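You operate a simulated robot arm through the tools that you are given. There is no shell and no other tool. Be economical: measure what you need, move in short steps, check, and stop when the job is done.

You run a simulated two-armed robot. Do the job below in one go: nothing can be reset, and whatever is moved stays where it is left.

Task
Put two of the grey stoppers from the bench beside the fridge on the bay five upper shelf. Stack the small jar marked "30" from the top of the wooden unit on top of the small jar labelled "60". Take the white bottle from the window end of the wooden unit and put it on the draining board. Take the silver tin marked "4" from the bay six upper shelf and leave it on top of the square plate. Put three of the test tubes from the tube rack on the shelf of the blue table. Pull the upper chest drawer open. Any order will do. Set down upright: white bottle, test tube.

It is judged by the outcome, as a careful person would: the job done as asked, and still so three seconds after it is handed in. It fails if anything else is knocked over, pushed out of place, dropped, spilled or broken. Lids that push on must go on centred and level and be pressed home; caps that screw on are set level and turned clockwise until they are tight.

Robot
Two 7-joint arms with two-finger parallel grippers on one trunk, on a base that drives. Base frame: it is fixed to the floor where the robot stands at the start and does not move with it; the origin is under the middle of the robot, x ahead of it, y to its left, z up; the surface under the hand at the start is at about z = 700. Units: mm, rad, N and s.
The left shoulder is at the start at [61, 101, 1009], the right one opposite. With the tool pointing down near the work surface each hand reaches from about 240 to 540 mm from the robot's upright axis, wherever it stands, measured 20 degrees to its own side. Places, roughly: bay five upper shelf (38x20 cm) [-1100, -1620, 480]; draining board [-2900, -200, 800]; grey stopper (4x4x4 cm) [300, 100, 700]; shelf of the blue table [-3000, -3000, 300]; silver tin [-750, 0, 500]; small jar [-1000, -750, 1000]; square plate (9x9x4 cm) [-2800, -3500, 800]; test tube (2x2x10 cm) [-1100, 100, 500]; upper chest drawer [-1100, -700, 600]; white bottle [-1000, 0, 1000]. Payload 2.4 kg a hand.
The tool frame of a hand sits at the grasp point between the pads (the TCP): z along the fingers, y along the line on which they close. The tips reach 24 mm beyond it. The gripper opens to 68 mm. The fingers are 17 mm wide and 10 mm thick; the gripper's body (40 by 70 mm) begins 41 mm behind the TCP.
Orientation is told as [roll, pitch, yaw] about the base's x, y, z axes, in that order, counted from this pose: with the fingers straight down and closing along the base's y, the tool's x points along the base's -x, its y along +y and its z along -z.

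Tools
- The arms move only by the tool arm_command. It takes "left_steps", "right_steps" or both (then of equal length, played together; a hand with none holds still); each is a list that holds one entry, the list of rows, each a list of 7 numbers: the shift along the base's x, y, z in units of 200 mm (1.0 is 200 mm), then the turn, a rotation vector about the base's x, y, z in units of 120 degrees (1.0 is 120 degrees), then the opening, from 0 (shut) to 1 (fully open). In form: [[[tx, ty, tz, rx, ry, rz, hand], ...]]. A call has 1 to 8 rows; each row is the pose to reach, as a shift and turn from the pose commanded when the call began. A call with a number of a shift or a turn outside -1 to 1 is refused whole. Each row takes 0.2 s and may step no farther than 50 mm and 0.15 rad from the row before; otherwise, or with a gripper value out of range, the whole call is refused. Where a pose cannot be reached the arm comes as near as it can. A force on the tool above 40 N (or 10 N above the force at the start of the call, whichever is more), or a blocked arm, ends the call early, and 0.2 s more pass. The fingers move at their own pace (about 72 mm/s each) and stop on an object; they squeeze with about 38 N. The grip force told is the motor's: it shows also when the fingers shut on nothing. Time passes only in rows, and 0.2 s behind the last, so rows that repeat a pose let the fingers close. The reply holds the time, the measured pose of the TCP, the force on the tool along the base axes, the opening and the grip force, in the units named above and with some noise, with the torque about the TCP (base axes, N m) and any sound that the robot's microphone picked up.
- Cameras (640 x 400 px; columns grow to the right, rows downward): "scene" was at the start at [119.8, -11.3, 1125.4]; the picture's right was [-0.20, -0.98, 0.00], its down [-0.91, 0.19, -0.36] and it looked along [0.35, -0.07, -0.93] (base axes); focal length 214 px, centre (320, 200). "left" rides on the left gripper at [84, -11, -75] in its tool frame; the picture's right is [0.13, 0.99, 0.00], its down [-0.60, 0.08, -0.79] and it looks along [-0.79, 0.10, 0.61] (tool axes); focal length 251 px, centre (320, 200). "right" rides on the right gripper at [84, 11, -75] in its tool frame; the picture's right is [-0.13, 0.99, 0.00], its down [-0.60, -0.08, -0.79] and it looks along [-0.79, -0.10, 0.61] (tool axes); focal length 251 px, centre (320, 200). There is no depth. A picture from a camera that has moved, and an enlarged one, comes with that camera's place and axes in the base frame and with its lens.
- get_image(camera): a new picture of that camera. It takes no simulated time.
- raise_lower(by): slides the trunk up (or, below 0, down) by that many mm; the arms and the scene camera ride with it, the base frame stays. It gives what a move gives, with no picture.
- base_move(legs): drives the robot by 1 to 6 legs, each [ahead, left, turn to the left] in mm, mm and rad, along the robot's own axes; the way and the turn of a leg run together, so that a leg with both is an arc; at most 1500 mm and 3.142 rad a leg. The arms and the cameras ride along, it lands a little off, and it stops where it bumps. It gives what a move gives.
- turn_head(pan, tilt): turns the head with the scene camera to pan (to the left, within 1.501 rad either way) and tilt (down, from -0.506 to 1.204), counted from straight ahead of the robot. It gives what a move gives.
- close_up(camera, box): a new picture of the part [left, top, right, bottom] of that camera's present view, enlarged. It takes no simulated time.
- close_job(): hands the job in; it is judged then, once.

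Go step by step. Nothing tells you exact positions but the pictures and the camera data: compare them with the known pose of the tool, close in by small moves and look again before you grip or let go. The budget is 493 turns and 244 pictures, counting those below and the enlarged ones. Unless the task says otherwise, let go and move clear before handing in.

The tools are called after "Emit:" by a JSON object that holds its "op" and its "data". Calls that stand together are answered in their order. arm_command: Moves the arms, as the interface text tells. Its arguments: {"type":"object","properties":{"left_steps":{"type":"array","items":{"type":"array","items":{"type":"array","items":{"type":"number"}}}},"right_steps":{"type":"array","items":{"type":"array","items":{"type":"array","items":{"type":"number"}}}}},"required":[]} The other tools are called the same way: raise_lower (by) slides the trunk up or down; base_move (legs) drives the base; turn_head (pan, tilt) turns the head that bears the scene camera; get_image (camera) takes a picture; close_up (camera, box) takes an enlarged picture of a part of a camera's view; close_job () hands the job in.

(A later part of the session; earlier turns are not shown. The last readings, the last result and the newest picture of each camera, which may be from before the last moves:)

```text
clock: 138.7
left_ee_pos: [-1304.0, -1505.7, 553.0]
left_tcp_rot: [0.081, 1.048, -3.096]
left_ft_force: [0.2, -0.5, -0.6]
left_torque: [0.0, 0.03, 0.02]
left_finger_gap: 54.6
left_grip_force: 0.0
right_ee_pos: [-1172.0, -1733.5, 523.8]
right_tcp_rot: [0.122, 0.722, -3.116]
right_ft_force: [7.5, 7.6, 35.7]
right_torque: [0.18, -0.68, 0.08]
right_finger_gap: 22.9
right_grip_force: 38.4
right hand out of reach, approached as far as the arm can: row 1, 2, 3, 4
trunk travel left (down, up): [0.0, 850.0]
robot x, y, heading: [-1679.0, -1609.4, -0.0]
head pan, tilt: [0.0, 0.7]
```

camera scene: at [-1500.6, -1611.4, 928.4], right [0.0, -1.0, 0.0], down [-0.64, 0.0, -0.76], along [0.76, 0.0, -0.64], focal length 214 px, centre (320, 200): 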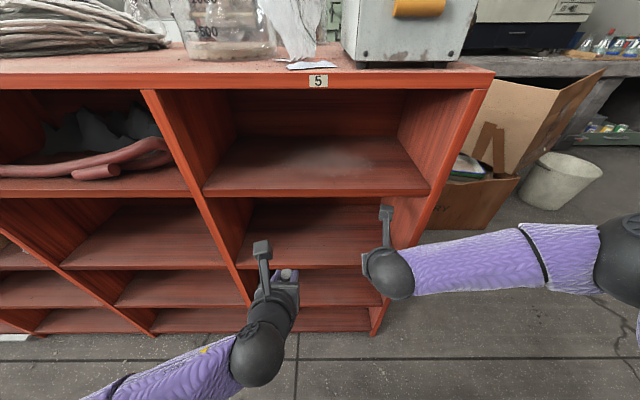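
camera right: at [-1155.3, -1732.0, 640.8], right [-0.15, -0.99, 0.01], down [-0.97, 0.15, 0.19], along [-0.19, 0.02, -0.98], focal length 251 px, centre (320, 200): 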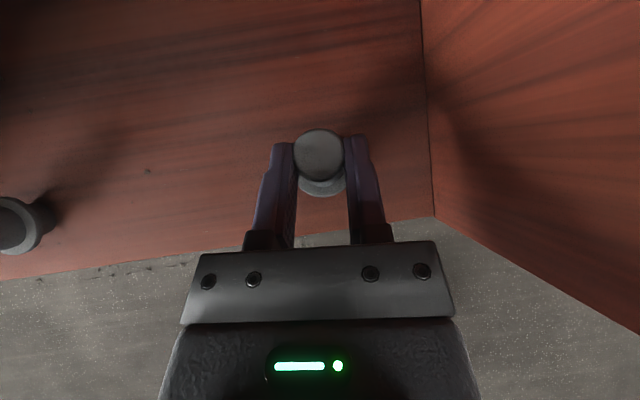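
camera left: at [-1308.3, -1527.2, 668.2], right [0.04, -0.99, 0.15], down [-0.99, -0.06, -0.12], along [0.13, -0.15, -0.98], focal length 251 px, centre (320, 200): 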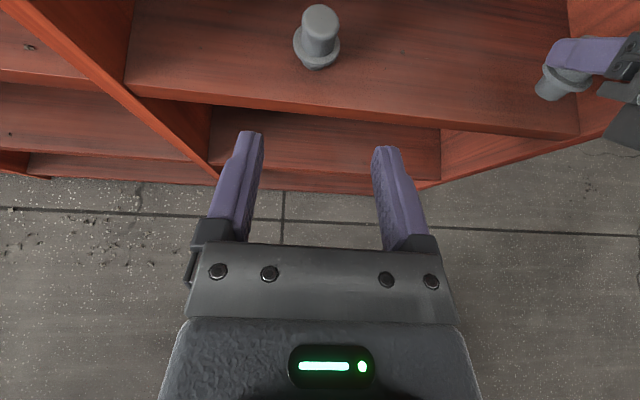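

Firm contact. I'll ease up 3 mm, open, and withdraw.

Emit:
{"op": "arm_command", "data": {"right_steps": [[[0, 0, 0.02, 0, 0, 0, 0], [0, 0, 0.03, 0, 0, 0, 0.45], [0, 0, 0.03, 0, 0, 0, 0.6], [0, 0, 0.03, 0, 0, 0, 0.75], [0, 0, 0.03, 0, 0, 0, 0.75]]]}}

Emit:
{"op": "get_image", "data": {"camera": "right"}}

```text
clock: 139.9
left_ee_pos: [-1303.1, -1506.6, 550.9]
left_tcp_rot: [0.082, 1.043, -3.1]
left_ft_force: [0.6, -0.3, -0.1]
left_torque: [0.03, 0.02, 0.0]
left_finger_gap: 54.3
left_grip_force: 0.0
right_ee_pos: [-1173.6, -1735.0, 524.6]
right_tcp_rot: [0.123, 0.711, -3.116]
right_ft_force: [0.3, -0.3, -1.2]
right_torque: [0.05, 0.01, 0.05]
right_finger_gap: 51.0
right_grip_force: 0.1
trunk travel left (down, up): [0.0, 850.0]
robot x, y, heading: [-1676.5, -1610.7, -0.006]
head pan, tilt: [0.0, 0.7]
```

```text
198 pictures are left
camera right: at [-1159.0, -1735.3, 637.3], right [-0.15, -0.99, 0.01], down [-0.97, 0.15, 0.2], along [-0.19, 0.02, -0.98], focal length 251 px, centre (320, 200)
```

right: 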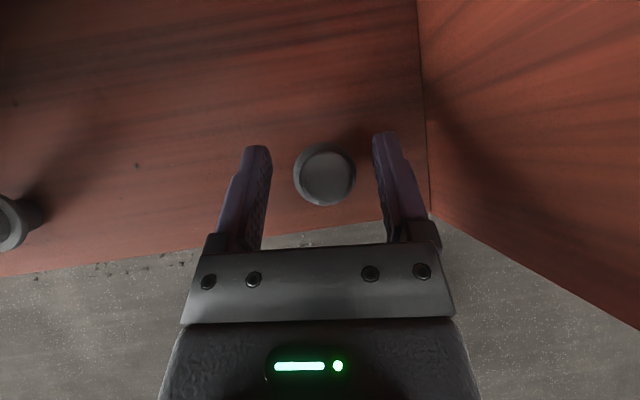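

Both stoppers stand on the shelf. I'll back the base straight out and look.

Emit:
{"op": "base_move", "data": {"legs": [[-350, 0, 0]]}}

Emit:
{"op": "get_image", "data": {"camera": "scene"}}

```text
clock: 142.1
left_ee_pos: [-1650.9, -1504.9, 552.4]
left_tcp_rot: [0.08, 1.046, -3.106]
left_ft_force: [0.5, 0.9, 0.5]
left_torque: [-0.05, -0.05, 0.0]
left_finger_gap: 54.5
left_grip_force: 0.1
right_ee_pos: [-1523.1, -1734.6, 525.6]
right_tcp_rot: [0.123, 0.712, -3.122]
right_ft_force: [0.5, -1.2, 0.1]
right_torque: [-0.02, 0.01, 0.0]
right_finger_gap: 51.0
right_grip_force: 0.1
trunk travel left (down, up): [0.0, 850.0]
robot x, y, heading: [-2031.5, -1608.2, -0.006]
head pan, tilt: [0.0, 0.7]
```

```text
197 pictures are left
camera scene: at [-1804.3, -1610.2, 928.4], right [-0.01, -1.0, 0.0], down [-0.64, 0.01, -0.76], along [0.76, -0.01, -0.64], focal length 214 px, centre (320, 200)
```

scene: 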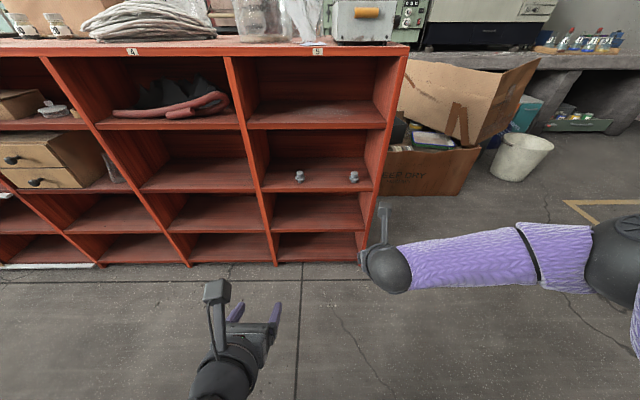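

Stoppers are done. I'll sidestep to the chest drawers and small jars in bay three and raise the trunk.

Emit:
{"op": "base_move", "data": {"legs": [[0, 850, 0]]}}

Emit:
{"op": "raise_lower", "data": {"by": 225}}

Emit:
{"op": "turn_head", "data": {"pan": 0.0, "tilt": 0.5}}

Emit:
{"op": "get_image", "data": {"camera": "scene"}}

Emit:
{"op": "close_up", "data": {"camera": "scene", "box": [200, 80, 440, 230]}}

```text
clock: 146.6
left_ee_pos: [-1637.1, -664.7, 551.1]
left_tcp_rot: [0.082, 1.046, -3.116]
left_ft_force: [1.5, 0.5, 0.2]
left_torque: [0.04, -0.01, 0.0]
left_finger_gap: 54.3
left_grip_force: 0.0
right_ee_pos: [-1511.1, -895.6, 526.3]
right_tcp_rot: [0.125, 0.713, -3.134]
right_ft_force: [0.0, 0.0, -0.2]
right_torque: [0.0, 0.02, 0.04]
right_finger_gap: 51.1
right_grip_force: 0.1
trunk travel left (down, up): [0.0, 850.0]
robot x, y, heading: [-2011.5, -761.3, -0.025]
head pan, tilt: [0.0, 0.7]
```

```text
clock: 149.0
left_ee_pos: [-1636.5, -664.9, 776.0]
left_tcp_rot: [0.083, 1.045, -3.117]
left_ft_force: [0.1, 0.0, 0.0]
left_torque: [-0.03, 0.02, -0.02]
left_finger_gap: 54.3
left_grip_force: 0.0
right_ee_pos: [-1515.2, -895.1, 843.7]
right_tcp_rot: [0.133, 0.922, -3.129]
right_ft_force: [-0.6, -0.9, -0.5]
right_torque: [0.0, -0.02, 0.04]
right_finger_gap: 50.9
right_grip_force: 0.0
trunk travel left (down, up): [-225.0, 624.0]
robot x, y, heading: [-2011.2, -763.3, -0.02]
head pan, tilt: [0.0, 0.7]
```

```text
clock: 149.7
left_ee_pos: [-1637.3, -664.6, 776.5]
left_tcp_rot: [0.082, 1.046, -3.115]
left_ft_force: [0.2, -0.4, 0.6]
left_torque: [-0.01, -0.01, 0.0]
left_finger_gap: 54.3
left_grip_force: 0.0
right_ee_pos: [-1517.0, -894.4, 844.5]
right_tcp_rot: [0.133, 0.924, -3.126]
right_ft_force: [0.5, -0.1, -0.8]
right_torque: [0.03, -0.04, -0.03]
right_finger_gap: 51.2
right_grip_force: 0.1
trunk travel left (down, up): [-225.0, 624.0]
robot x, y, heading: [-2015.2, -760.3, -0.025]
head pan, tilt: [0.0, 0.499]
```

```text
196 pictures are left
camera scene: at [-1857.8, -765.7, 1179.0], right [-0.02, -1.0, 0.0], down [-0.48, 0.01, -0.88], along [0.88, -0.02, -0.48], focal length 214 px, centre (320, 200)
```

scene: 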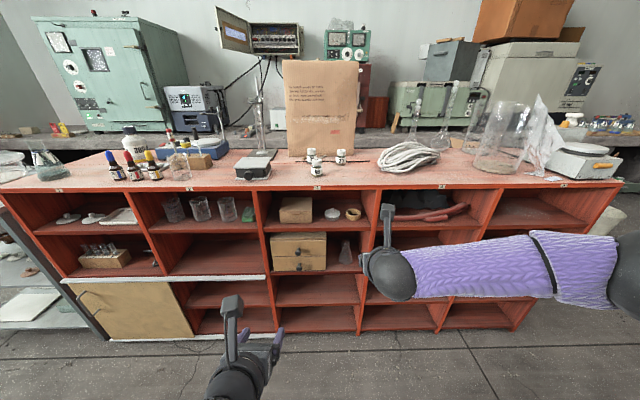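

```text
2.67 times, centred on (320, 155) of scene
camera zoom: at [-1857.8, -765.7, 1179.0], right [-0.02, -1.0, 0.0], down [-0.48, 0.01, -0.88], along [0.88, -0.02, -0.48], focal length 572 px, centre (320, 320)
```

zoom: 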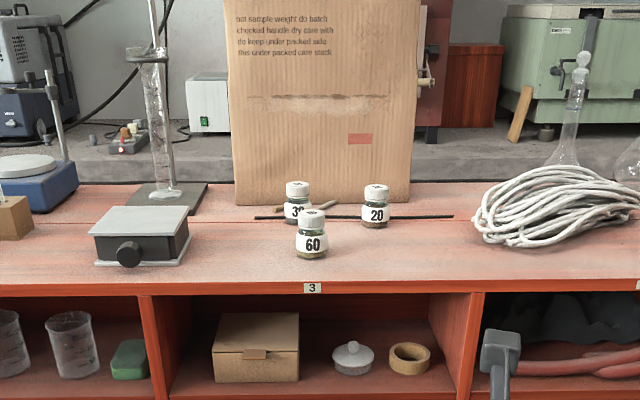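

Jars 60 (front), 30 and 20 (behind) are found; the tube rack is in bay one. I'll raise the trunk and move in to take jar 30 with the left hand.

Emit:
{"op": "raise_lower", "data": {"by": 260}}

Emit:
{"op": "base_move", "data": {"legs": [[430, -90, 0.023]]}}

Emit:
{"op": "turn_head", "data": {"pan": 0.0, "tilt": 0.8}}

Emit:
{"op": "get_image", "data": {"camera": "scene"}}

Emit:
{"op": "get_image", "data": {"camera": "left"}}

```text
clock: 152.4
left_ee_pos: [-1636.4, -664.7, 1036.3]
left_tcp_rot: [0.082, 1.045, -3.118]
left_ft_force: [-0.6, -0.1, -0.3]
left_torque: [-0.01, -0.01, -0.03]
left_finger_gap: 54.6
left_grip_force: 0.1
right_ee_pos: [-1530.4, -896.5, 1164.5]
right_tcp_rot: [0.142, 1.051, -3.118]
right_ft_force: [0.4, 0.0, -0.4]
right_torque: [0.02, -0.01, 0.02]
right_finger_gap: 51.2
right_grip_force: 0.2
trunk travel left (down, up): [-485.0, 364.0]
robot x, y, heading: [-2013.0, -759.1, -0.022]
head pan, tilt: [0.0, 0.499]
```

```text
clock: 155.1
left_ee_pos: [-1203.7, -746.4, 1035.9]
left_tcp_rot: [0.079, 1.043, -3.087]
left_ft_force: [0.5, -0.4, -0.5]
left_torque: [-0.02, -0.01, 0.01]
left_finger_gap: 54.5
left_grip_force: 0.1
right_ee_pos: [-1089.2, -974.9, 1164.2]
right_tcp_rot: [0.139, 1.051, -3.088]
right_ft_force: [0.3, -0.1, -0.3]
right_torque: [0.04, -0.03, 0.01]
right_finger_gap: 50.8
right_grip_force: 0.0
trunk travel left (down, up): [-485.0, 364.0]
robot x, y, heading: [-1577.3, -858.4, 0.007]
head pan, tilt: [0.0, 0.499]
```

```text
clock: 155.9
left_ee_pos: [-1203.5, -746.1, 1036.9]
left_tcp_rot: [0.082, 1.045, -3.085]
left_ft_force: [-0.4, 0.7, 0.7]
left_torque: [0.0, 0.02, -0.04]
left_finger_gap: 54.4
left_grip_force: 0.2
right_ee_pos: [-1088.4, -972.1, 1164.7]
right_tcp_rot: [0.141, 1.049, -3.086]
right_ft_force: [0.7, -0.6, -0.6]
right_torque: [-0.01, -0.04, -0.02]
right_finger_gap: 51.1
right_grip_force: 0.0
trunk travel left (down, up): [-485.0, 364.0]
robot x, y, heading: [-1576.1, -853.6, 0.012]
head pan, tilt: [0.0, 0.799]
```

```text
194 pictures are left
camera scene: at [-1475.9, -854.7, 1415.7], right [0.01, -1.0, 0.0], down [-0.72, -0.01, -0.7], along [0.7, 0.01, -0.72], focal length 214 px, centre (320, 200)
```

scene: 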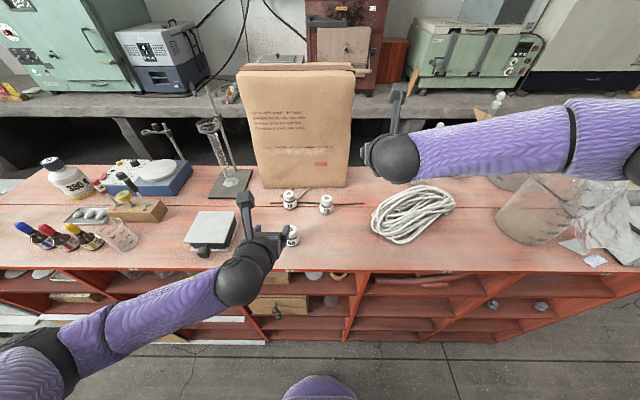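

```text
193 pictures are left
camera left: at [-1224.9, -729.2, 1146.5], right [0.05, -0.99, 0.15], down [-0.99, -0.07, -0.12], along [0.13, -0.14, -0.98], focal length 251 px, centre (320, 200)
```

left: 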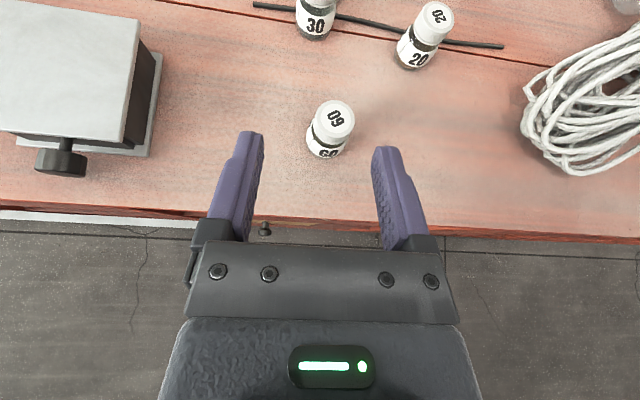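

I'll move the left hand over jar 60 to a pre-grasp above jar 30, steepening the fingers to 45°.

Emit:
{"op": "arm_command", "data": {"left_steps": [[[0.2, 0, 0, 0, 0.03, 0, 1], [0.42, 0, 0, 0, 0.06, 0, 1], [0.64, -0.02, 0, 0, 0.1, 0, 1], [0.84, -0.025, -0.15, 0, 0.125, 0, 1], [0.84, -0.025, -0.15, 0, 0.125, 0, 1]]]}}

Emit:
{"op": "get_image", "data": {"camera": "left"}}

```text
clock: 157.1
left_ee_pos: [-1038.6, -754.5, 1007.1]
left_tcp_rot: [0.062, 0.783, -3.102]
left_ft_force: [0.4, 0.8, -0.5]
left_torque: [0.01, 0.0, -0.01]
left_finger_gap: 68.1
left_grip_force: 0.0
right_ee_pos: [-1089.4, -974.6, 1164.8]
right_tcp_rot: [0.142, 1.05, -3.088]
right_ft_force: [-0.3, -1.0, -0.6]
right_torque: [0.03, 0.03, -0.01]
right_finger_gap: 51.1
right_grip_force: 0.1
trunk travel left (down, up): [-485.0, 364.0]
robot x, y, heading: [-1579.0, -858.6, 0.014]
head pan, tilt: [0.0, 0.799]
```

```text
192 pictures are left
camera left: at [-1030.2, -738.6, 1119.0], right [0.09, -0.99, 0.13], down [-0.99, -0.07, 0.14], along [-0.13, -0.14, -0.98], focal length 251 px, centre (320, 200)
```

left: 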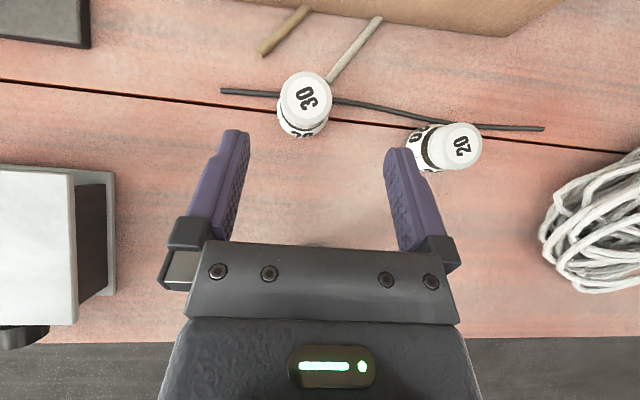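

Jar 30 is centred at about (-979,-749). I'll go down over it, staying above the thin rod beside it, and grip.

Emit:
{"op": "arm_command", "data": {"left_steps": [[[0.1, 0.025, -0.15, 0, 0, 0, 1], [0.2, 0.025, -0.3, 0, 0, 0, 1], [0.285, 0.025, -0.45, 0, 0, 0, 1], [0.285, 0.025, -0.45, 0, 0, 0, 1]]]}}

Emit:
{"op": "get_image", "data": {"camera": "left"}}

Emit:
{"op": "close_up", "data": {"camera": "scene", "box": [220, 140, 380, 240]}}

```text
clock: 158.1
left_ee_pos: [-1017.5, -751.8, 958.8]
left_tcp_rot: [0.06, 0.783, -3.102]
left_ft_force: [-0.5, -0.4, -0.7]
left_torque: [0.01, 0.0, -0.01]
left_finger_gap: 68.1
left_grip_force: 0.0
left hand out of reach, approached as far as the arm can: row 2, 3, 4
right_ee_pos: [-1089.3, -973.7, 1164.1]
right_tcp_rot: [0.142, 1.05, -3.087]
right_ft_force: [0.5, -1.2, 0.4]
right_torque: [-0.02, -0.01, 0.03]
right_finger_gap: 51.1
right_grip_force: 0.1
trunk travel left (down, up): [-485.0, 364.0]
robot x, y, heading: [-1581.5, -855.3, 0.013]
head pan, tilt: [0.0, 0.799]
```

```text
191 pictures are left
camera left: at [-1009.1, -735.3, 1071.7], right [0.09, -0.99, 0.13], down [-0.99, -0.07, 0.14], along [-0.13, -0.14, -0.98], focal length 251 px, centre (320, 200)
```

left: 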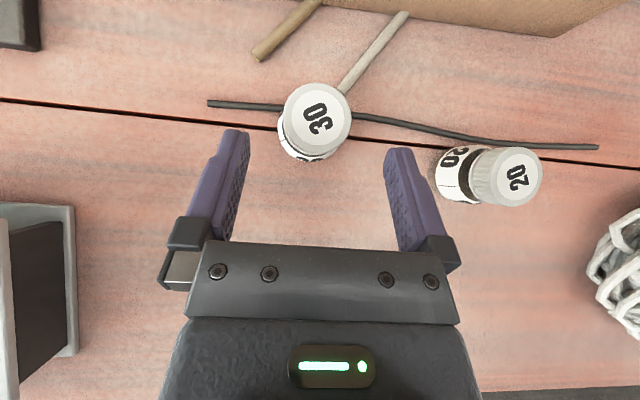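

```text
4.00 times, centred on (300, 190) of scene
camera zoom: at [-1476.0, -854.6, 1415.6], right [0.01, -1.0, 0.0], down [-0.72, -0.01, -0.7], along [0.7, 0.01, -0.72], focal length 858 px, centre (400, 240)
```

zoom: 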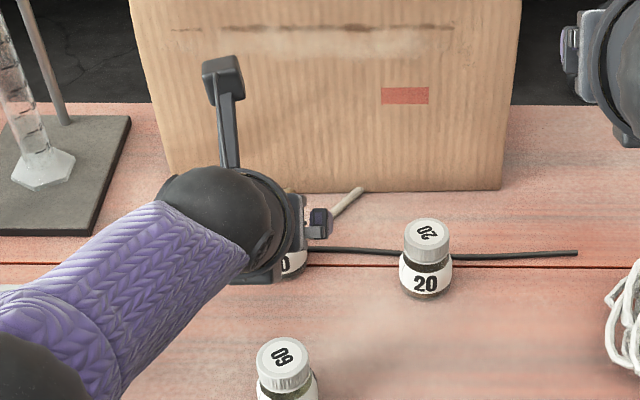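

I'll hold here, lower the trunk 45 mm, and see where the hand is.

Emit:
{"op": "arm_command", "data": {"left_steps": [[[0, 0, 0, 0, 0, 0, 1]]]}}

Emit:
{"op": "raise_lower", "data": {"by": -44}}

Emit:
{"op": "get_image", "data": {"camera": "left"}}

```text
clock: 158.5
left_ee_pos: [-1017.5, -752.5, 959.5]
left_tcp_rot: [0.061, 0.784, -3.101]
left_ft_force: [-1.0, -0.2, -1.2]
left_torque: [0.01, -0.02, 0.04]
left_finger_gap: 67.8
left_grip_force: 0.1
right_ee_pos: [-1089.6, -974.7, 1164.8]
right_tcp_rot: [0.141, 1.051, -3.089]
right_ft_force: [-0.5, 0.0, -0.1]
right_torque: [-0.01, -0.02, -0.01]
right_finger_gap: 50.8
right_grip_force: 0.0
trunk travel left (down, up): [-485.0, 364.0]
robot x, y, heading: [-1581.7, -859.8, 0.01]
head pan, tilt: [0.0, 0.799]
```

```text
clock: 159.4
left_ee_pos: [-1016.9, -748.6, 912.0]
left_tcp_rot: [0.058, 0.784, -3.101]
left_ft_force: [-0.5, -0.4, 0.8]
left_torque: [-0.03, 0.01, -0.06]
left_finger_gap: 67.8
left_grip_force: 0.1
right_ee_pos: [-1089.3, -974.2, 1120.1]
right_tcp_rot: [0.141, 1.054, -3.088]
right_ft_force: [-0.6, -0.6, 0.0]
right_torque: [-0.01, 0.02, -0.02]
right_finger_gap: 51.0
right_grip_force: 0.1
trunk travel left (down, up): [-441.0, 408.0]
robot x, y, heading: [-1579.2, -854.3, 0.011]
head pan, tilt: [0.0, 0.799]
```

```text
189 pictures are left
camera left: at [-1009.4, -731.6, 1023.6], right [0.09, -0.99, 0.13], down [-0.99, -0.07, 0.14], along [-0.13, -0.14, -0.98], focal length 251 px, centre (320, 200)
```

left: 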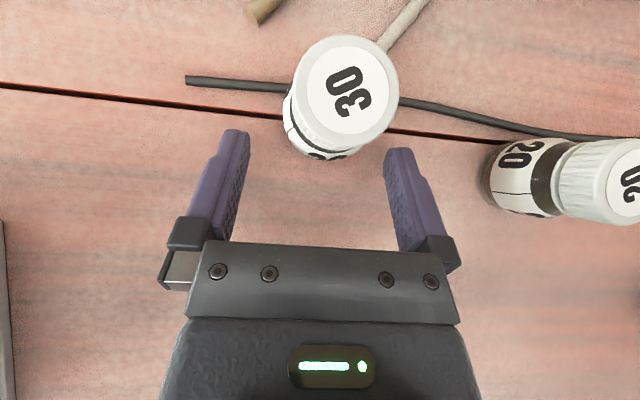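

The jar is straight ahead, about 37 mm further. I'll go horizontally onto it and close.

Emit:
{"op": "arm_command", "data": {"left_steps": [[[0.09, -0.01, 0, 0, 0, 0, 1], [0.175, -0.01, 0, 0, 0, 0, 1]]]}}

```text
clock: 160.0
left_ee_pos: [-1014.8, -747.4, 915.9]
left_tcp_rot: [0.061, 0.783, -3.102]
left_ft_force: [0.1, -0.4, -0.6]
left_torque: [-0.02, -0.01, 0.01]
left_finger_gap: 67.7
left_grip_force: 0.0
left hand out of reach, approached as far as the arm can: row 1, 2
right_ee_pos: [-1088.1, -974.4, 1120.9]
right_tcp_rot: [0.14, 1.051, -3.085]
right_ft_force: [0.4, -0.2, 1.0]
right_torque: [0.03, 0.01, 0.02]
right_finger_gap: 51.1
right_grip_force: 0.0
trunk travel left (down, up): [-441.0, 408.0]
robot x, y, heading: [-1577.8, -853.3, 0.009]
head pan, tilt: [0.0, 0.799]
```

The arm is at its limit, so I'll let the base carry it forward.

Emit:
{"op": "base_move", "data": {"legs": [[33, 0, 0]]}}

Emit:
{"op": "get_image", "data": {"camera": "left"}}

```text
clock: 160.8
left_ee_pos: [-978.4, -746.9, 914.5]
left_tcp_rot: [0.062, 0.782, -3.102]
left_ft_force: [0.3, -0.3, 0.3]
left_torque: [0.01, 0.01, 0.0]
left_finger_gap: 67.9
left_grip_force: 0.0
right_ee_pos: [-1055.2, -973.0, 1119.3]
right_tcp_rot: [0.142, 1.051, -3.087]
right_ft_force: [0.0, 0.1, -0.9]
right_torque: [-0.03, -0.01, 0.01]
right_finger_gap: 51.0
right_grip_force: 0.0
trunk travel left (down, up): [-441.0, 408.0]
robot x, y, heading: [-1544.2, -854.6, 0.011]
head pan, tilt: [0.0, 0.799]
```

```text
188 pictures are left
camera left: at [-971.4, -730.6, 1027.4], right [0.09, -0.99, 0.13], down [-0.99, -0.07, 0.14], along [-0.13, -0.14, -0.98], focal length 251 px, centre (320, 200)
```

left: 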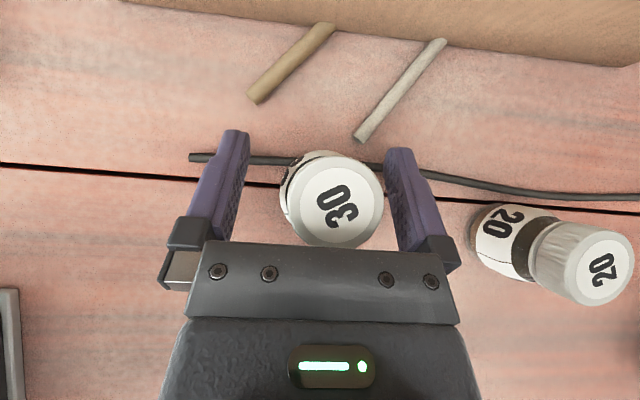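

Emit:
{"op": "arm_command", "data": {"left_steps": [[[0, 0, 0, 0, 0, 0, 0.75], [0, 0, 0, 0, 0, 0, 0.6], [0, 0, 0, 0, 0, 0, 0.4], [0, 0, 0, 0, 0, 0, 0.2], [0, 0, 0, 0, 0, 0, 0.2]]]}}

Emit:
{"op": "raise_lower", "data": {"by": 100}}

Emit:
{"op": "get_image", "data": {"camera": "left"}}

```text
clock: 162.0
left_ee_pos: [-979.9, -746.5, 915.7]
left_tcp_rot: [0.061, 0.784, -3.102]
left_ft_force: [-0.2, 0.6, 0.0]
left_torque: [0.02, 0.02, -0.01]
left_finger_gap: 40.8
left_grip_force: 38.4
right_ee_pos: [-1055.8, -973.4, 1120.1]
right_tcp_rot: [0.14, 1.049, -3.087]
right_ft_force: [-0.5, 0.1, 0.0]
right_torque: [-0.01, -0.05, 0.01]
right_finger_gap: 51.0
right_grip_force: 0.2
trunk travel left (down, up): [-441.0, 408.0]
robot x, y, heading: [-1543.7, -854.8, 0.015]
head pan, tilt: [0.0, 0.799]
```

```text
clock: 163.4
left_ee_pos: [-979.6, -747.6, 1026.3]
left_tcp_rot: [0.059, 0.802, -3.101]
left_ft_force: [-1.5, -0.5, -1.1]
left_torque: [-0.01, -0.01, 0.03]
left_finger_gap: 40.8
left_grip_force: 37.9
right_ee_pos: [-1057.6, -975.5, 1224.8]
right_tcp_rot: [0.139, 1.058, -3.084]
right_ft_force: [-1.3, 0.1, 0.0]
right_torque: [0.01, -0.02, -0.04]
right_finger_gap: 51.0
right_grip_force: 0.0
trunk travel left (down, up): [-541.0, 308.0]
robot x, y, heading: [-1543.2, -854.3, 0.012]
head pan, tilt: [0.0, 0.799]
```

```text
187 pictures are left
camera left: at [-974.3, -730.7, 1138.2], right [0.09, -0.99, 0.13], down [-0.99, -0.07, 0.12], along [-0.11, -0.14, -0.98], focal length 251 px, centre (320, 200)
```

left: 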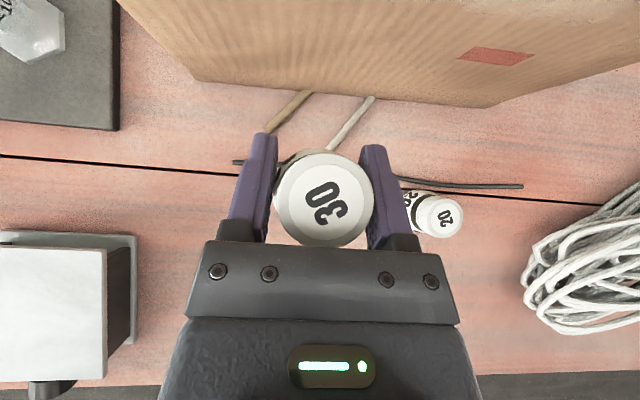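

Jar 30 is held and lifted. Now I'll measure jar 60 with the scene camera.

Emit:
{"op": "turn_head", "data": {"pan": 0.2, "tilt": 1.0}}

Emit:
{"op": "close_up", "data": {"camera": "scene", "box": [240, 125, 400, 225]}}

Emit:
{"op": "get_image", "data": {"camera": "right"}}

```text
clock: 164.1
left_ee_pos: [-980.3, -747.7, 1025.8]
left_tcp_rot: [0.059, 0.799, -3.101]
left_ft_force: [0.4, -0.1, -0.5]
left_torque: [-0.02, 0.01, 0.06]
left_finger_gap: 40.7
left_grip_force: 37.7
right_ee_pos: [-1058.1, -974.8, 1224.6]
right_tcp_rot: [0.141, 1.059, -3.085]
right_ft_force: [-0.5, -0.3, -0.6]
right_torque: [-0.01, -0.01, 0.01]
right_finger_gap: 51.1
right_grip_force: 0.1
trunk travel left (down, up): [-541.0, 308.0]
robot x, y, heading: [-1548.4, -854.0, 0.009]
head pan, tilt: [0.201, 1.0]
```

```text
4.00 times, centred on (320, 175) of scene
camera zoom: at [-1459.0, -840.7, 1456.7], right [0.21, -0.98, 0.0], down [-0.82, -0.18, -0.54], along [0.53, 0.11, -0.84], focal length 858 px, centre (320, 300)
```

zoom: 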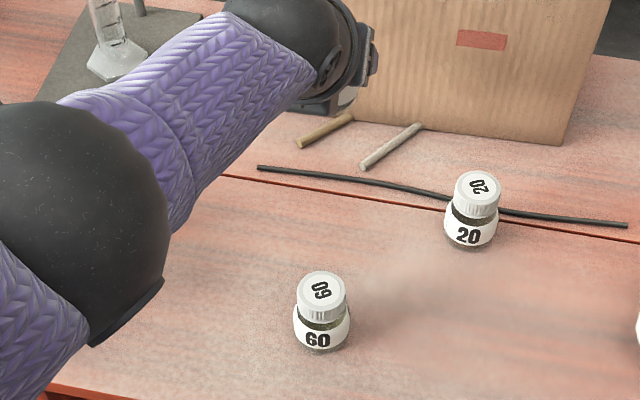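

```text
185 pictures are left
camera right: at [-1082.4, -975.4, 1335.2], right [-0.13, -0.99, -0.04], down [-0.98, 0.13, -0.15], along [0.15, 0.03, -0.99], focal length 251 px, centre (320, 200)
```

right: 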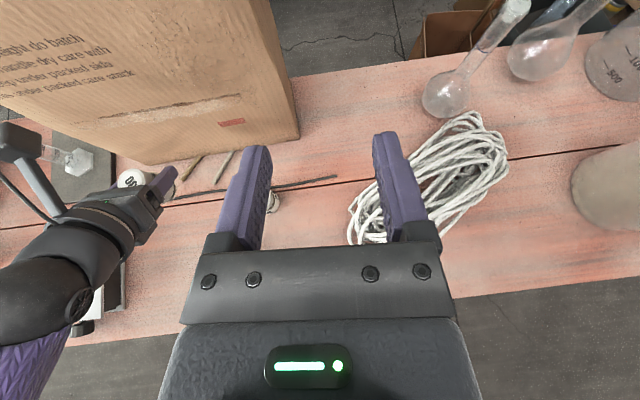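

Emit:
{"op": "base_move", "data": {"legs": [[-136, -21, 0]]}}

Emit:
{"op": "close_up", "data": {"camera": "scene", "box": [240, 100, 480, 250]}}

Emit:
{"op": "get_image", "data": {"camera": "left"}}

```text
clock: 165.4
left_ee_pos: [-1119.5, -770.4, 1025.5]
left_tcp_rot: [0.059, 0.803, -3.101]
left_ft_force: [0.0, -0.1, -1.0]
left_torque: [0.01, 0.03, -0.01]
left_finger_gap: 40.7
left_grip_force: 37.9
right_ee_pos: [-1195.8, -996.6, 1225.0]
right_tcp_rot: [0.14, 1.059, -3.084]
right_ft_force: [0.0, 0.0, 0.9]
right_torque: [-0.03, 0.0, -0.01]
right_finger_gap: 51.1
right_grip_force: 0.0
trunk travel left (down, up): [-541.0, 308.0]
robot x, y, heading: [-1683.4, -874.6, 0.01]
head pan, tilt: [0.201, 1.0]
```

```text
2.67 times, centred on (360, 175) of scene
camera zoom: at [-1598.0, -863.1, 1456.8], right [0.21, -0.98, 0.0], down [-0.82, -0.18, -0.54], along [0.53, 0.11, -0.84], focal length 572 px, centre (213, 267)
```

zoom: 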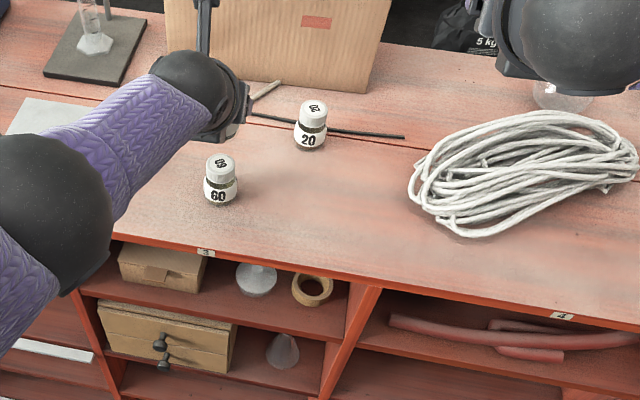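

```text
183 pictures are left
camera left: at [-1113.1, -752.7, 1139.0], right [0.09, -0.99, 0.13], down [-0.99, -0.07, 0.12], along [-0.11, -0.14, -0.98], focal length 251 px, centre (320, 200)
```

left: 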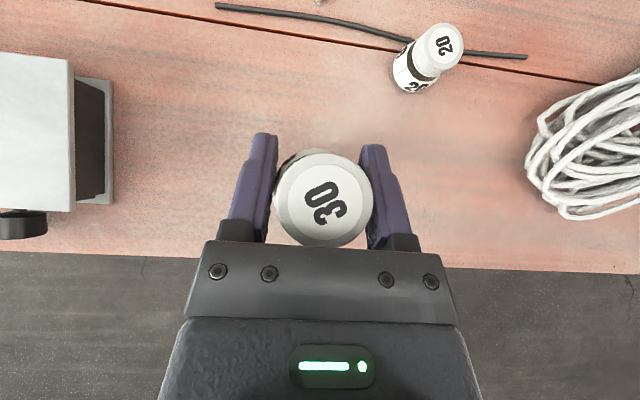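

I'll check the alignment from the right wrist camera, which sees both jars from the side.

Emit:
{"op": "close_up", "data": {"camera": "right", "box": [40, 80, 240, 205]}}

```text
3.20 times, centred on (140, 142) of right
camera zoom: at [-1221.1, -997.4, 1335.7], right [-0.13, -0.99, -0.05], down [-0.98, 0.13, -0.15], along [0.15, 0.03, -0.99], focal length 805 px, centre (896, 384)
```

zoom: 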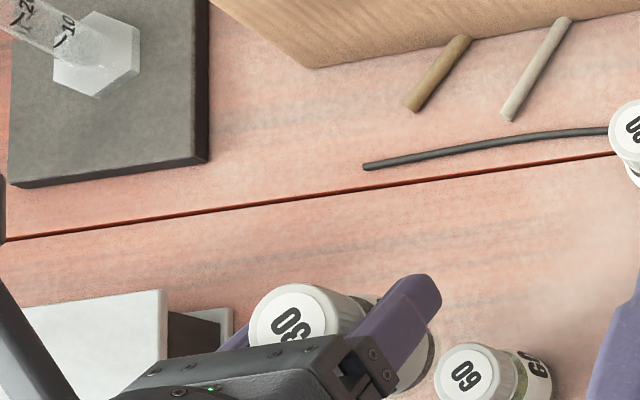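

I'll trim x by +5 mm and lower to just above jar 60.

Emit:
{"op": "arm_command", "data": {"left_steps": [[[0.028, 0, 0, 0, 0, 0, 0.2], [0.028, 0, -0.1, 0, 0, 0, 0.2], [0.028, 0, -0.18, 0, 0, 0, 0.2]]]}}

Emit:
{"op": "close_up", "data": {"camera": "right", "box": [40, 80, 240, 205]}}

```text
clock: 166.2
left_ee_pos: [-1136.4, -772.9, 996.1]
left_tcp_rot: [0.06, 0.803, -3.101]
left_ft_force: [0.3, -0.3, -0.9]
left_torque: [0.0, 0.01, -0.03]
left_finger_gap: 40.7
left_grip_force: 37.3
left hand out of reach, approached as far as the arm can: row 1, 2, 3
right_ee_pos: [-1195.7, -995.8, 1224.7]
right_tcp_rot: [0.141, 1.059, -3.085]
right_ft_force: [-0.5, -0.5, -0.4]
right_torque: [0.01, 0.03, 0.02]
right_finger_gap: 50.7
right_grip_force: 0.1
trunk travel left (down, up): [-541.0, 308.0]
robot x, y, heading: [-1681.4, -875.2, 0.014]
head pan, tilt: [0.201, 1.0]
```

```text
3.20 times, centred on (140, 142) of right
camera zoom: at [-1220.5, -996.7, 1335.4], right [-0.13, -0.99, -0.04], down [-0.98, 0.13, -0.15], along [0.15, 0.02, -0.99], focal length 805 px, centre (896, 384)
```

zoom: 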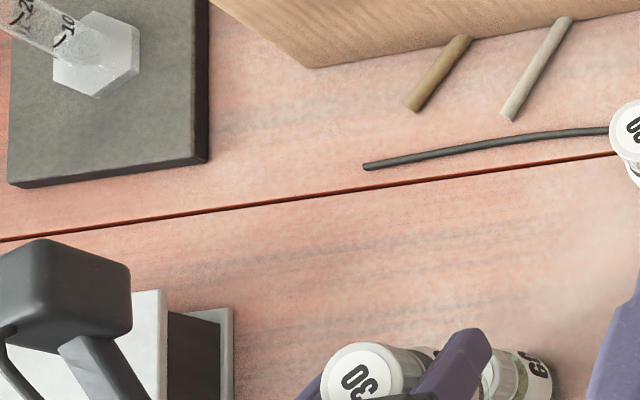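

The arm is at full stretch. I'll drive 80 mm closer and draw the hand back so it has freedom to come straight down.

Emit:
{"op": "base_move", "data": {"legs": [[80, 0, 0]]}}

Emit:
{"op": "arm_command", "data": {"left_steps": [[[0, 0, 0, 0, 0, 0, 0.2], [-0.15, 0, 0, 0, 0, 0, 0.2], [-0.29, 0.015, 0, 0, -0.0086, 0, 0.2], [-0.29, 0.015, 0, 0, -0.0086, 0, 0.2]]]}}

Emit:
{"op": "close_up", "data": {"camera": "right", "box": [40, 120, 240, 245]}}

```text
clock: 167.3
left_ee_pos: [-1053.6, -772.5, 995.8]
left_tcp_rot: [0.06, 0.801, -3.1]
left_ft_force: [0.6, 0.2, -1.0]
left_torque: [0.01, 0.02, 0.03]
left_finger_gap: 40.5
left_grip_force: 37.6
right_ee_pos: [-1111.4, -994.0, 1224.2]
right_tcp_rot: [0.14, 1.058, -3.084]
right_ft_force: [-0.1, -0.3, 0.0]
right_torque: [0.0, 0.01, -0.02]
right_finger_gap: 50.9
right_grip_force: 0.0
trunk travel left (down, up): [-541.0, 308.0]
robot x, y, heading: [-1594.3, -879.0, 0.019]
head pan, tilt: [0.201, 1.0]
```

```text
clock: 168.3
left_ee_pos: [-1109.8, -768.3, 995.9]
left_tcp_rot: [0.062, 0.821, -3.101]
left_ft_force: [0.3, 0.1, -1.0]
left_torque: [0.04, 0.03, 0.0]
left_finger_gap: 40.5
left_grip_force: 37.8
right_ee_pos: [-1112.8, -995.4, 1223.9]
right_tcp_rot: [0.139, 1.06, -3.085]
right_ft_force: [0.4, -1.0, 0.2]
right_torque: [0.01, 0.01, -0.01]
right_finger_gap: 50.8
right_grip_force: 0.1
trunk travel left (down, up): [-541.0, 308.0]
robot x, y, heading: [-1599.6, -878.0, 0.009]
head pan, tilt: [0.201, 1.0]
```

```text
3.20 times, centred on (140, 182) of right
camera zoom: at [-1137.6, -995.9, 1335.3], right [-0.13, -0.99, -0.04], down [-0.98, 0.13, -0.15], along [0.15, 0.03, -0.99], focal length 805 px, centre (896, 256)
```

zoom: 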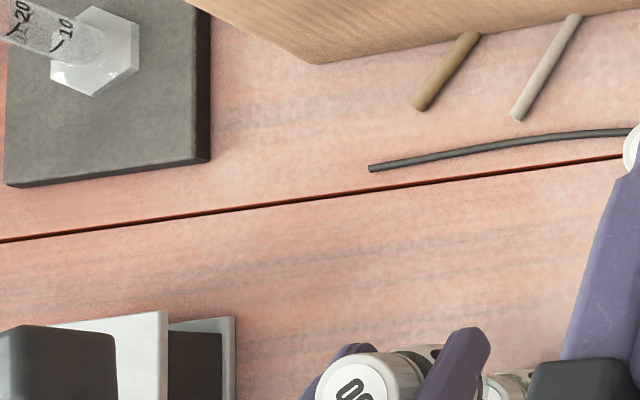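

Emit:
{"op": "arm_command", "data": {"left_steps": [[[-0.02, -0.01, 0, 0, 0.0177, 0, 0.2], [-0.02, -0.01, -0.05, 0, 0.0177, 0, 0.2], [-0.02, -0.01, -0.08, 0, 0.0177, 0, 0.2]]]}}

Emit:
{"op": "arm_command", "data": {"right_steps": [[[-0.2, 0, -0.1, 0, 0, 0, 0.7], [-0.4, 0.0, -0.2, 0, 0, 0, 0.7], [-0.4, 0.0, -0.4, 0, 0, 0, 0.7]]]}}

Emit:
{"op": "get_image", "data": {"camera": "right"}}

```text
clock: 169.1
left_ee_pos: [-1115.5, -770.6, 979.3]
left_tcp_rot: [0.058, 0.783, -3.102]
left_ft_force: [-0.4, -0.6, -1.2]
left_torque: [-0.03, 0.0, 0.0]
left_finger_gap: 40.8
left_grip_force: 37.5
right_ee_pos: [-1112.9, -994.5, 1225.7]
right_tcp_rot: [0.139, 1.059, -3.084]
right_ft_force: [0.0, 1.0, -0.3]
right_torque: [-0.03, -0.01, -0.01]
right_finger_gap: 51.1
right_grip_force: 0.1
trunk travel left (down, up): [-541.0, 308.0]
robot x, y, heading: [-1600.6, -875.6, 0.015]
head pan, tilt: [0.201, 1.0]
```

```text
clock: 169.9
left_ee_pos: [-1115.5, -771.9, 979.0]
left_tcp_rot: [0.057, 0.784, -3.103]
left_ft_force: [0.1, 0.4, -1.4]
left_torque: [-0.01, 0.0, 0.02]
left_finger_gap: 40.6
left_grip_force: 38.1
right_ee_pos: [-1193.6, -1011.5, 1155.1]
right_tcp_rot: [0.138, 1.06, -3.087]
right_ft_force: [0.0, -0.3, 0.1]
right_torque: [0.02, 0.0, -0.01]
right_finger_gap: 47.7
right_grip_force: 0.1
right hand out of reach, approached as far as the arm can: row 3
trunk travel left (down, up): [-541.0, 308.0]
robot x, y, heading: [-1598.0, -872.7, 0.011]
head pan, tilt: [0.201, 1.0]
```

```text
179 pictures are left
camera right: at [-1218.9, -1012.0, 1265.5], right [-0.13, -0.99, -0.05], down [-0.98, 0.13, -0.15], along [0.15, 0.03, -0.99], focal length 251 px, centre (320, 200)
```

right: 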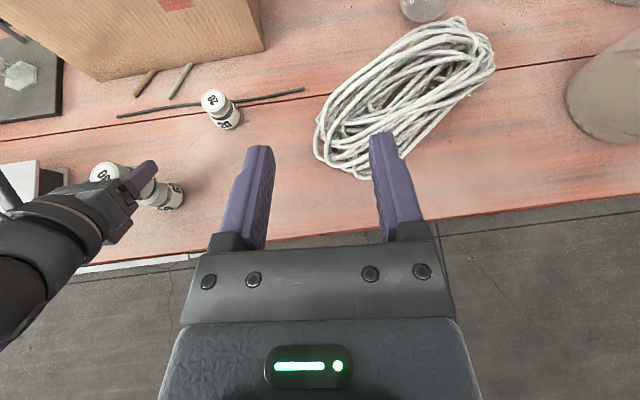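

Emit:
{"op": "close_up", "data": {"camera": "right", "box": [60, 130, 220, 230]}}

```text
4.00 times, centred on (140, 180) of right
camera zoom: at [-1218.9, -1012.0, 1265.5], right [-0.13, -0.99, -0.05], down [-0.98, 0.13, -0.15], along [0.15, 0.03, -0.99], focal length 1006 px, centre (1040, 280)
```

zoom: 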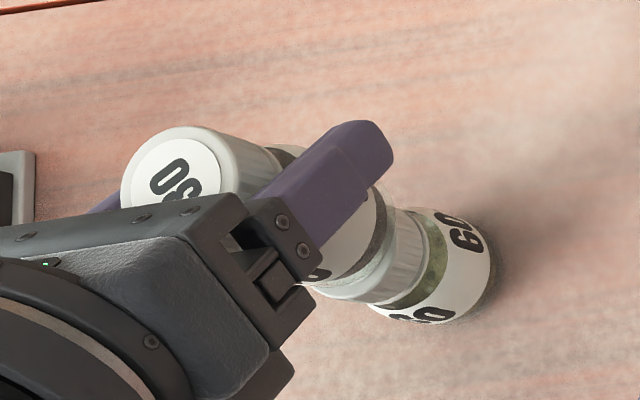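

The jars look lined up within about 3 mm. I'll lower gently until contact.

Emit:
{"op": "arm_command", "data": {"left_steps": [[[-0.005, 0, -0.01, 0, 0, 0, 0.2], [-0.005, 0, -0.02, 0, 0, 0, 0.2], [-0.005, 0, -0.03, 0, 0, 0, 0.2], [-0.005, 0, -0.04, 0, 0, 0, 0.2]]]}}

```text
clock: 170.9
left_ee_pos: [-1117.5, -772.3, 974.7]
left_tcp_rot: [0.06, 0.791, -3.1]
left_ft_force: [1.8, 3.2, 27.7]
left_torque: [0.55, 0.4, -0.04]
left_finger_gap: 40.7
left_grip_force: 37.9
right_ee_pos: [-1195.6, -1010.3, 1155.9]
right_tcp_rot: [0.138, 1.059, -3.085]
right_ft_force: [-0.3, -0.6, 0.2]
right_torque: [0.02, 0.02, 0.02]
right_finger_gap: 47.6
right_grip_force: 0.2
trunk travel left (down, up): [-541.0, 308.0]
robot x, y, heading: [-1598.6, -875.1, 0.01]
head pan, tilt: [0.201, 1.0]
```

Contact. I'll ease the load and look before letting go.

Emit:
{"op": "arm_command", "data": {"left_steps": [[[0, 0, 0.01, 0, 0, 0, 0.2], [0, 0, 0.015, 0, 0, 0, 0.2]]]}}

Emit:
{"op": "close_up", "data": {"camera": "right", "box": [60, 130, 220, 230]}}

Emit:
{"op": "turn_head", "data": {"pan": 0.35, "tilt": 0.8}}

Emit:
{"op": "get_image", "data": {"camera": "scene"}}

```text
clock: 171.5
left_ee_pos: [-1117.5, -771.4, 974.3]
left_tcp_rot: [0.057, 0.782, -3.103]
left_ft_force: [3.9, -0.9, 14.2]
left_torque: [0.18, -0.24, -0.06]
left_finger_gap: 40.7
left_grip_force: 38.0
right_ee_pos: [-1194.2, -1011.6, 1154.5]
right_tcp_rot: [0.138, 1.059, -3.086]
right_ft_force: [-0.2, 0.5, 0.6]
right_torque: [-0.02, 0.0, -0.03]
right_finger_gap: 47.5
right_grip_force: 0.1
trunk travel left (down, up): [-541.0, 308.0]
robot x, y, heading: [-1599.4, -875.4, 0.018]
head pan, tilt: [0.201, 1.0]
```

```text
4.00 times, centred on (140, 180) of right
camera zoom: at [-1219.1, -1011.8, 1265.7], right [-0.13, -0.99, -0.05], down [-0.98, 0.13, -0.15], along [0.15, 0.03, -0.99], focal length 1006 px, centre (1040, 280)
```

zoom: 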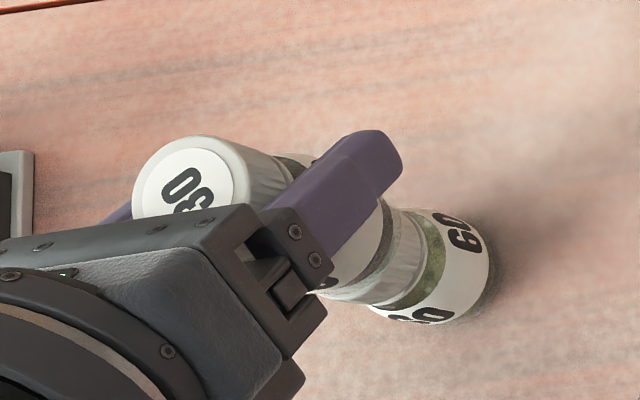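

```text
clock: 172.2
left_ee_pos: [-1117.3, -771.8, 974.0]
left_tcp_rot: [0.057, 0.781, -3.1]
left_ft_force: [0.8, -1.2, 7.9]
left_torque: [0.14, 0.0, 0.02]
left_finger_gap: 40.6
left_grip_force: 38.0
right_ee_pos: [-1193.3, -1010.7, 1155.2]
right_tcp_rot: [0.137, 1.059, -3.084]
right_ft_force: [1.1, 0.4, 0.7]
right_torque: [-0.02, 0.05, -0.02]
right_finger_gap: 47.4
right_grip_force: 0.1
trunk travel left (down, up): [-541.0, 308.0]
robot x, y, heading: [-1597.9, -878.0, 0.014]
head pan, tilt: [0.351, 0.799]
```

```text
176 pictures are left
camera scene: at [-1507.9, -848.3, 1471.8], right [0.35, -0.94, 0.0], down [-0.67, -0.25, -0.7], along [0.65, 0.25, -0.72], focal length 214 px, centre (320, 200)
```

scene: 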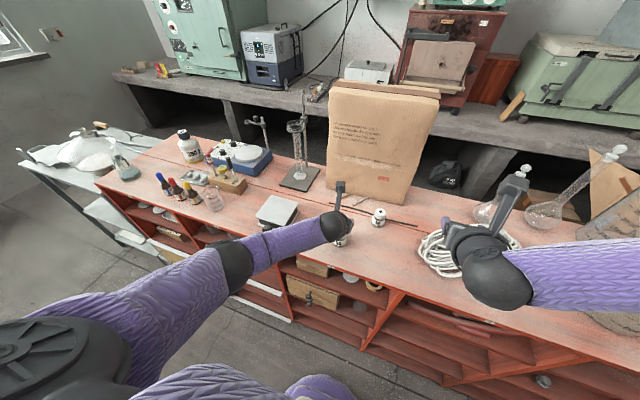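

The stack looks aligned. I'll open slowly.

Emit:
{"op": "arm_command", "data": {"left_steps": [[[0, 0, 0, 0, 0, 0, 0.65], [0, 0, 0, 0, 0, 0, 0.8], [0, 0, 0, 0, 0, 0, 1], [0, 0, 0, 0, 0, 0, 1]]]}}

Emit:
{"op": "close_up", "data": {"camera": "right", "box": [60, 130, 220, 230]}}

Emit:
{"op": "get_image", "data": {"camera": "left"}}

```text
clock: 173.2
left_ee_pos: [-1116.5, -770.0, 976.3]
left_tcp_rot: [0.058, 0.783, -3.101]
left_ft_force: [0.1, -0.3, -0.6]
left_torque: [-0.02, -0.02, 0.01]
left_finger_gap: 68.1
left_grip_force: 0.0
right_ee_pos: [-1193.3, -1010.5, 1155.6]
right_tcp_rot: [0.139, 1.057, -3.083]
right_ft_force: [0.4, 0.6, 0.2]
right_torque: [0.0, 0.0, 0.02]
right_finger_gap: 47.6
right_grip_force: 0.1
trunk travel left (down, up): [-541.0, 308.0]
robot x, y, heading: [-1597.3, -877.7, 0.01]
head pan, tilt: [0.351, 0.799]
```

```text
4.00 times, centred on (140, 180) of right
camera zoom: at [-1218.7, -1011.3, 1265.7], right [-0.13, -0.99, -0.05], down [-0.98, 0.13, -0.15], along [0.15, 0.03, -0.99], focal length 1006 px, centre (1040, 280)
```

zoom: 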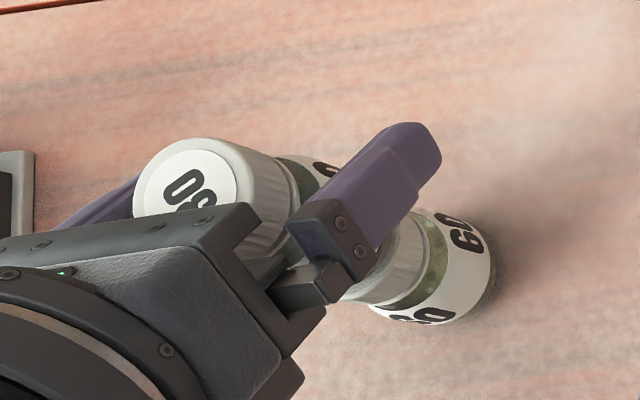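

```text
174 pictures are left
camera left: at [-1108.4, -754.3, 1087.8], right [0.09, -0.99, 0.13], down [-0.99, -0.07, 0.14], along [-0.13, -0.14, -0.98], focal length 251 px, centre (320, 200)
```

left: 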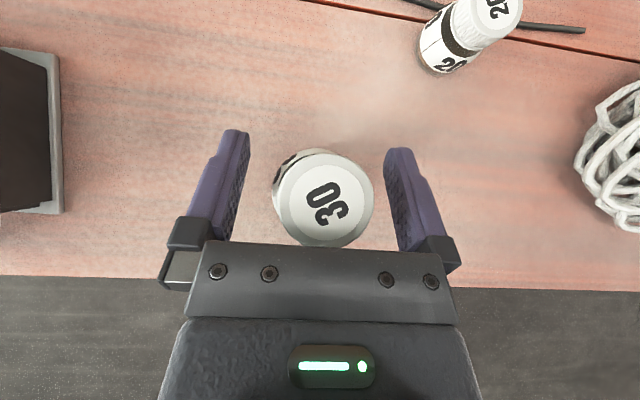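

The stack stands. I'll withdraw up and back along the fingers, then back the base off.

Emit:
{"op": "arm_command", "data": {"left_steps": [[[-0.1, 0, 0.08, 0, 0, 0, 1], [-0.2, 0, 0.18, 0, 0, 0, 1], [-0.35, 0, 0.3, 0, 0, 0, 1], [-0.55, 0, 0.4, 0, 0, 0, 1]]]}}

Emit:
{"op": "base_move", "data": {"legs": [[-300, 0, 0]]}}

Emit:
{"op": "turn_head", "data": {"pan": 0.0, "tilt": 0.8}}

Emit:
{"op": "get_image", "data": {"camera": "scene"}}

Emit:
{"op": "close_up", "data": {"camera": "scene", "box": [220, 100, 420, 225]}}

```text
clock: 174.2
left_ee_pos: [-1231.6, -771.1, 1052.4]
left_tcp_rot: [0.055, 0.783, -3.1]
left_ft_force: [-0.8, -0.7, 0.0]
left_torque: [0.01, -0.01, 0.03]
left_finger_gap: 68.0
left_grip_force: 0.0
right_ee_pos: [-1193.2, -1010.3, 1156.0]
right_tcp_rot: [0.139, 1.06, -3.083]
right_ft_force: [0.7, 0.0, -0.4]
right_torque: [-0.01, -0.02, -0.01]
right_finger_gap: 47.7
right_grip_force: 0.0
trunk travel left (down, up): [-541.0, 308.0]
robot x, y, heading: [-1601.7, -876.2, 0.012]
head pan, tilt: [0.351, 0.799]
```

```text
clock: 176.3
left_ee_pos: [-1528.1, -775.7, 1051.3]
left_tcp_rot: [0.058, 0.783, -3.107]
left_ft_force: [0.6, 0.0, -0.5]
left_torque: [0.02, 0.02, -0.01]
left_finger_gap: 68.0
left_grip_force: 0.1
right_ee_pos: [-1491.3, -1015.6, 1153.6]
right_tcp_rot: [0.141, 1.062, -3.09]
right_ft_force: [0.7, 0.1, -0.7]
right_torque: [0.02, 0.01, -0.02]
right_finger_gap: 47.9
right_grip_force: 0.1
trunk travel left (down, up): [-541.0, 308.0]
robot x, y, heading: [-1894.3, -875.3, 0.009]
head pan, tilt: [0.351, 0.799]
```

```text
clock: 177.1
left_ee_pos: [-1525.0, -776.4, 1051.2]
left_tcp_rot: [0.058, 0.785, -3.108]
left_ft_force: [-0.5, -0.2, -0.1]
left_torque: [0.01, 0.01, -0.04]
left_finger_gap: 67.8
left_grip_force: 0.1
right_ee_pos: [-1492.0, -1015.3, 1154.3]
right_tcp_rot: [0.14, 1.059, -3.091]
right_ft_force: [0.0, -0.3, 0.7]
right_torque: [0.0, 0.0, 0.01]
right_finger_gap: 47.5
right_grip_force: 0.1
trunk travel left (down, up): [-541.0, 308.0]
robot x, y, heading: [-1896.4, -884.1, 0.009]
head pan, tilt: [0.0, 0.799]
```

```text
173 pictures are left
camera scene: at [-1799.8, -878.6, 1471.8], right [0.01, -1.0, 0.0], down [-0.72, 0.0, -0.7], along [0.7, 0.0, -0.72], focal length 214 px, centre (320, 200)
```

scene: 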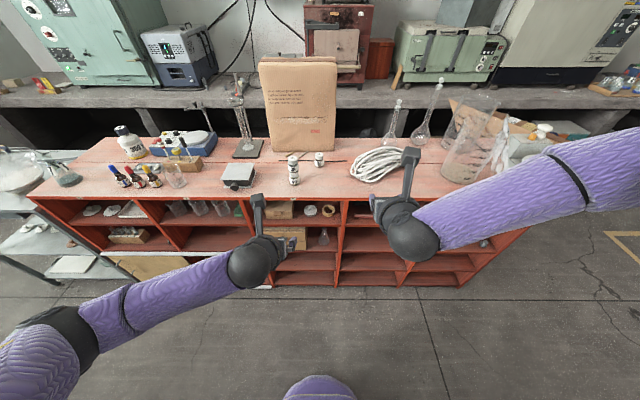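

```text
3.20 times, centred on (320, 162) of scene
camera zoom: at [-1799.8, -878.6, 1471.8], right [0.01, -1.0, 0.0], down [-0.72, 0.0, -0.7], along [0.7, 0.0, -0.72], focal length 686 px, centre (320, 320)
```

zoom: 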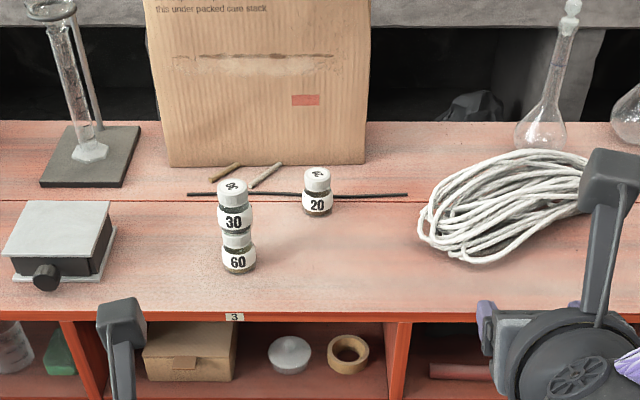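

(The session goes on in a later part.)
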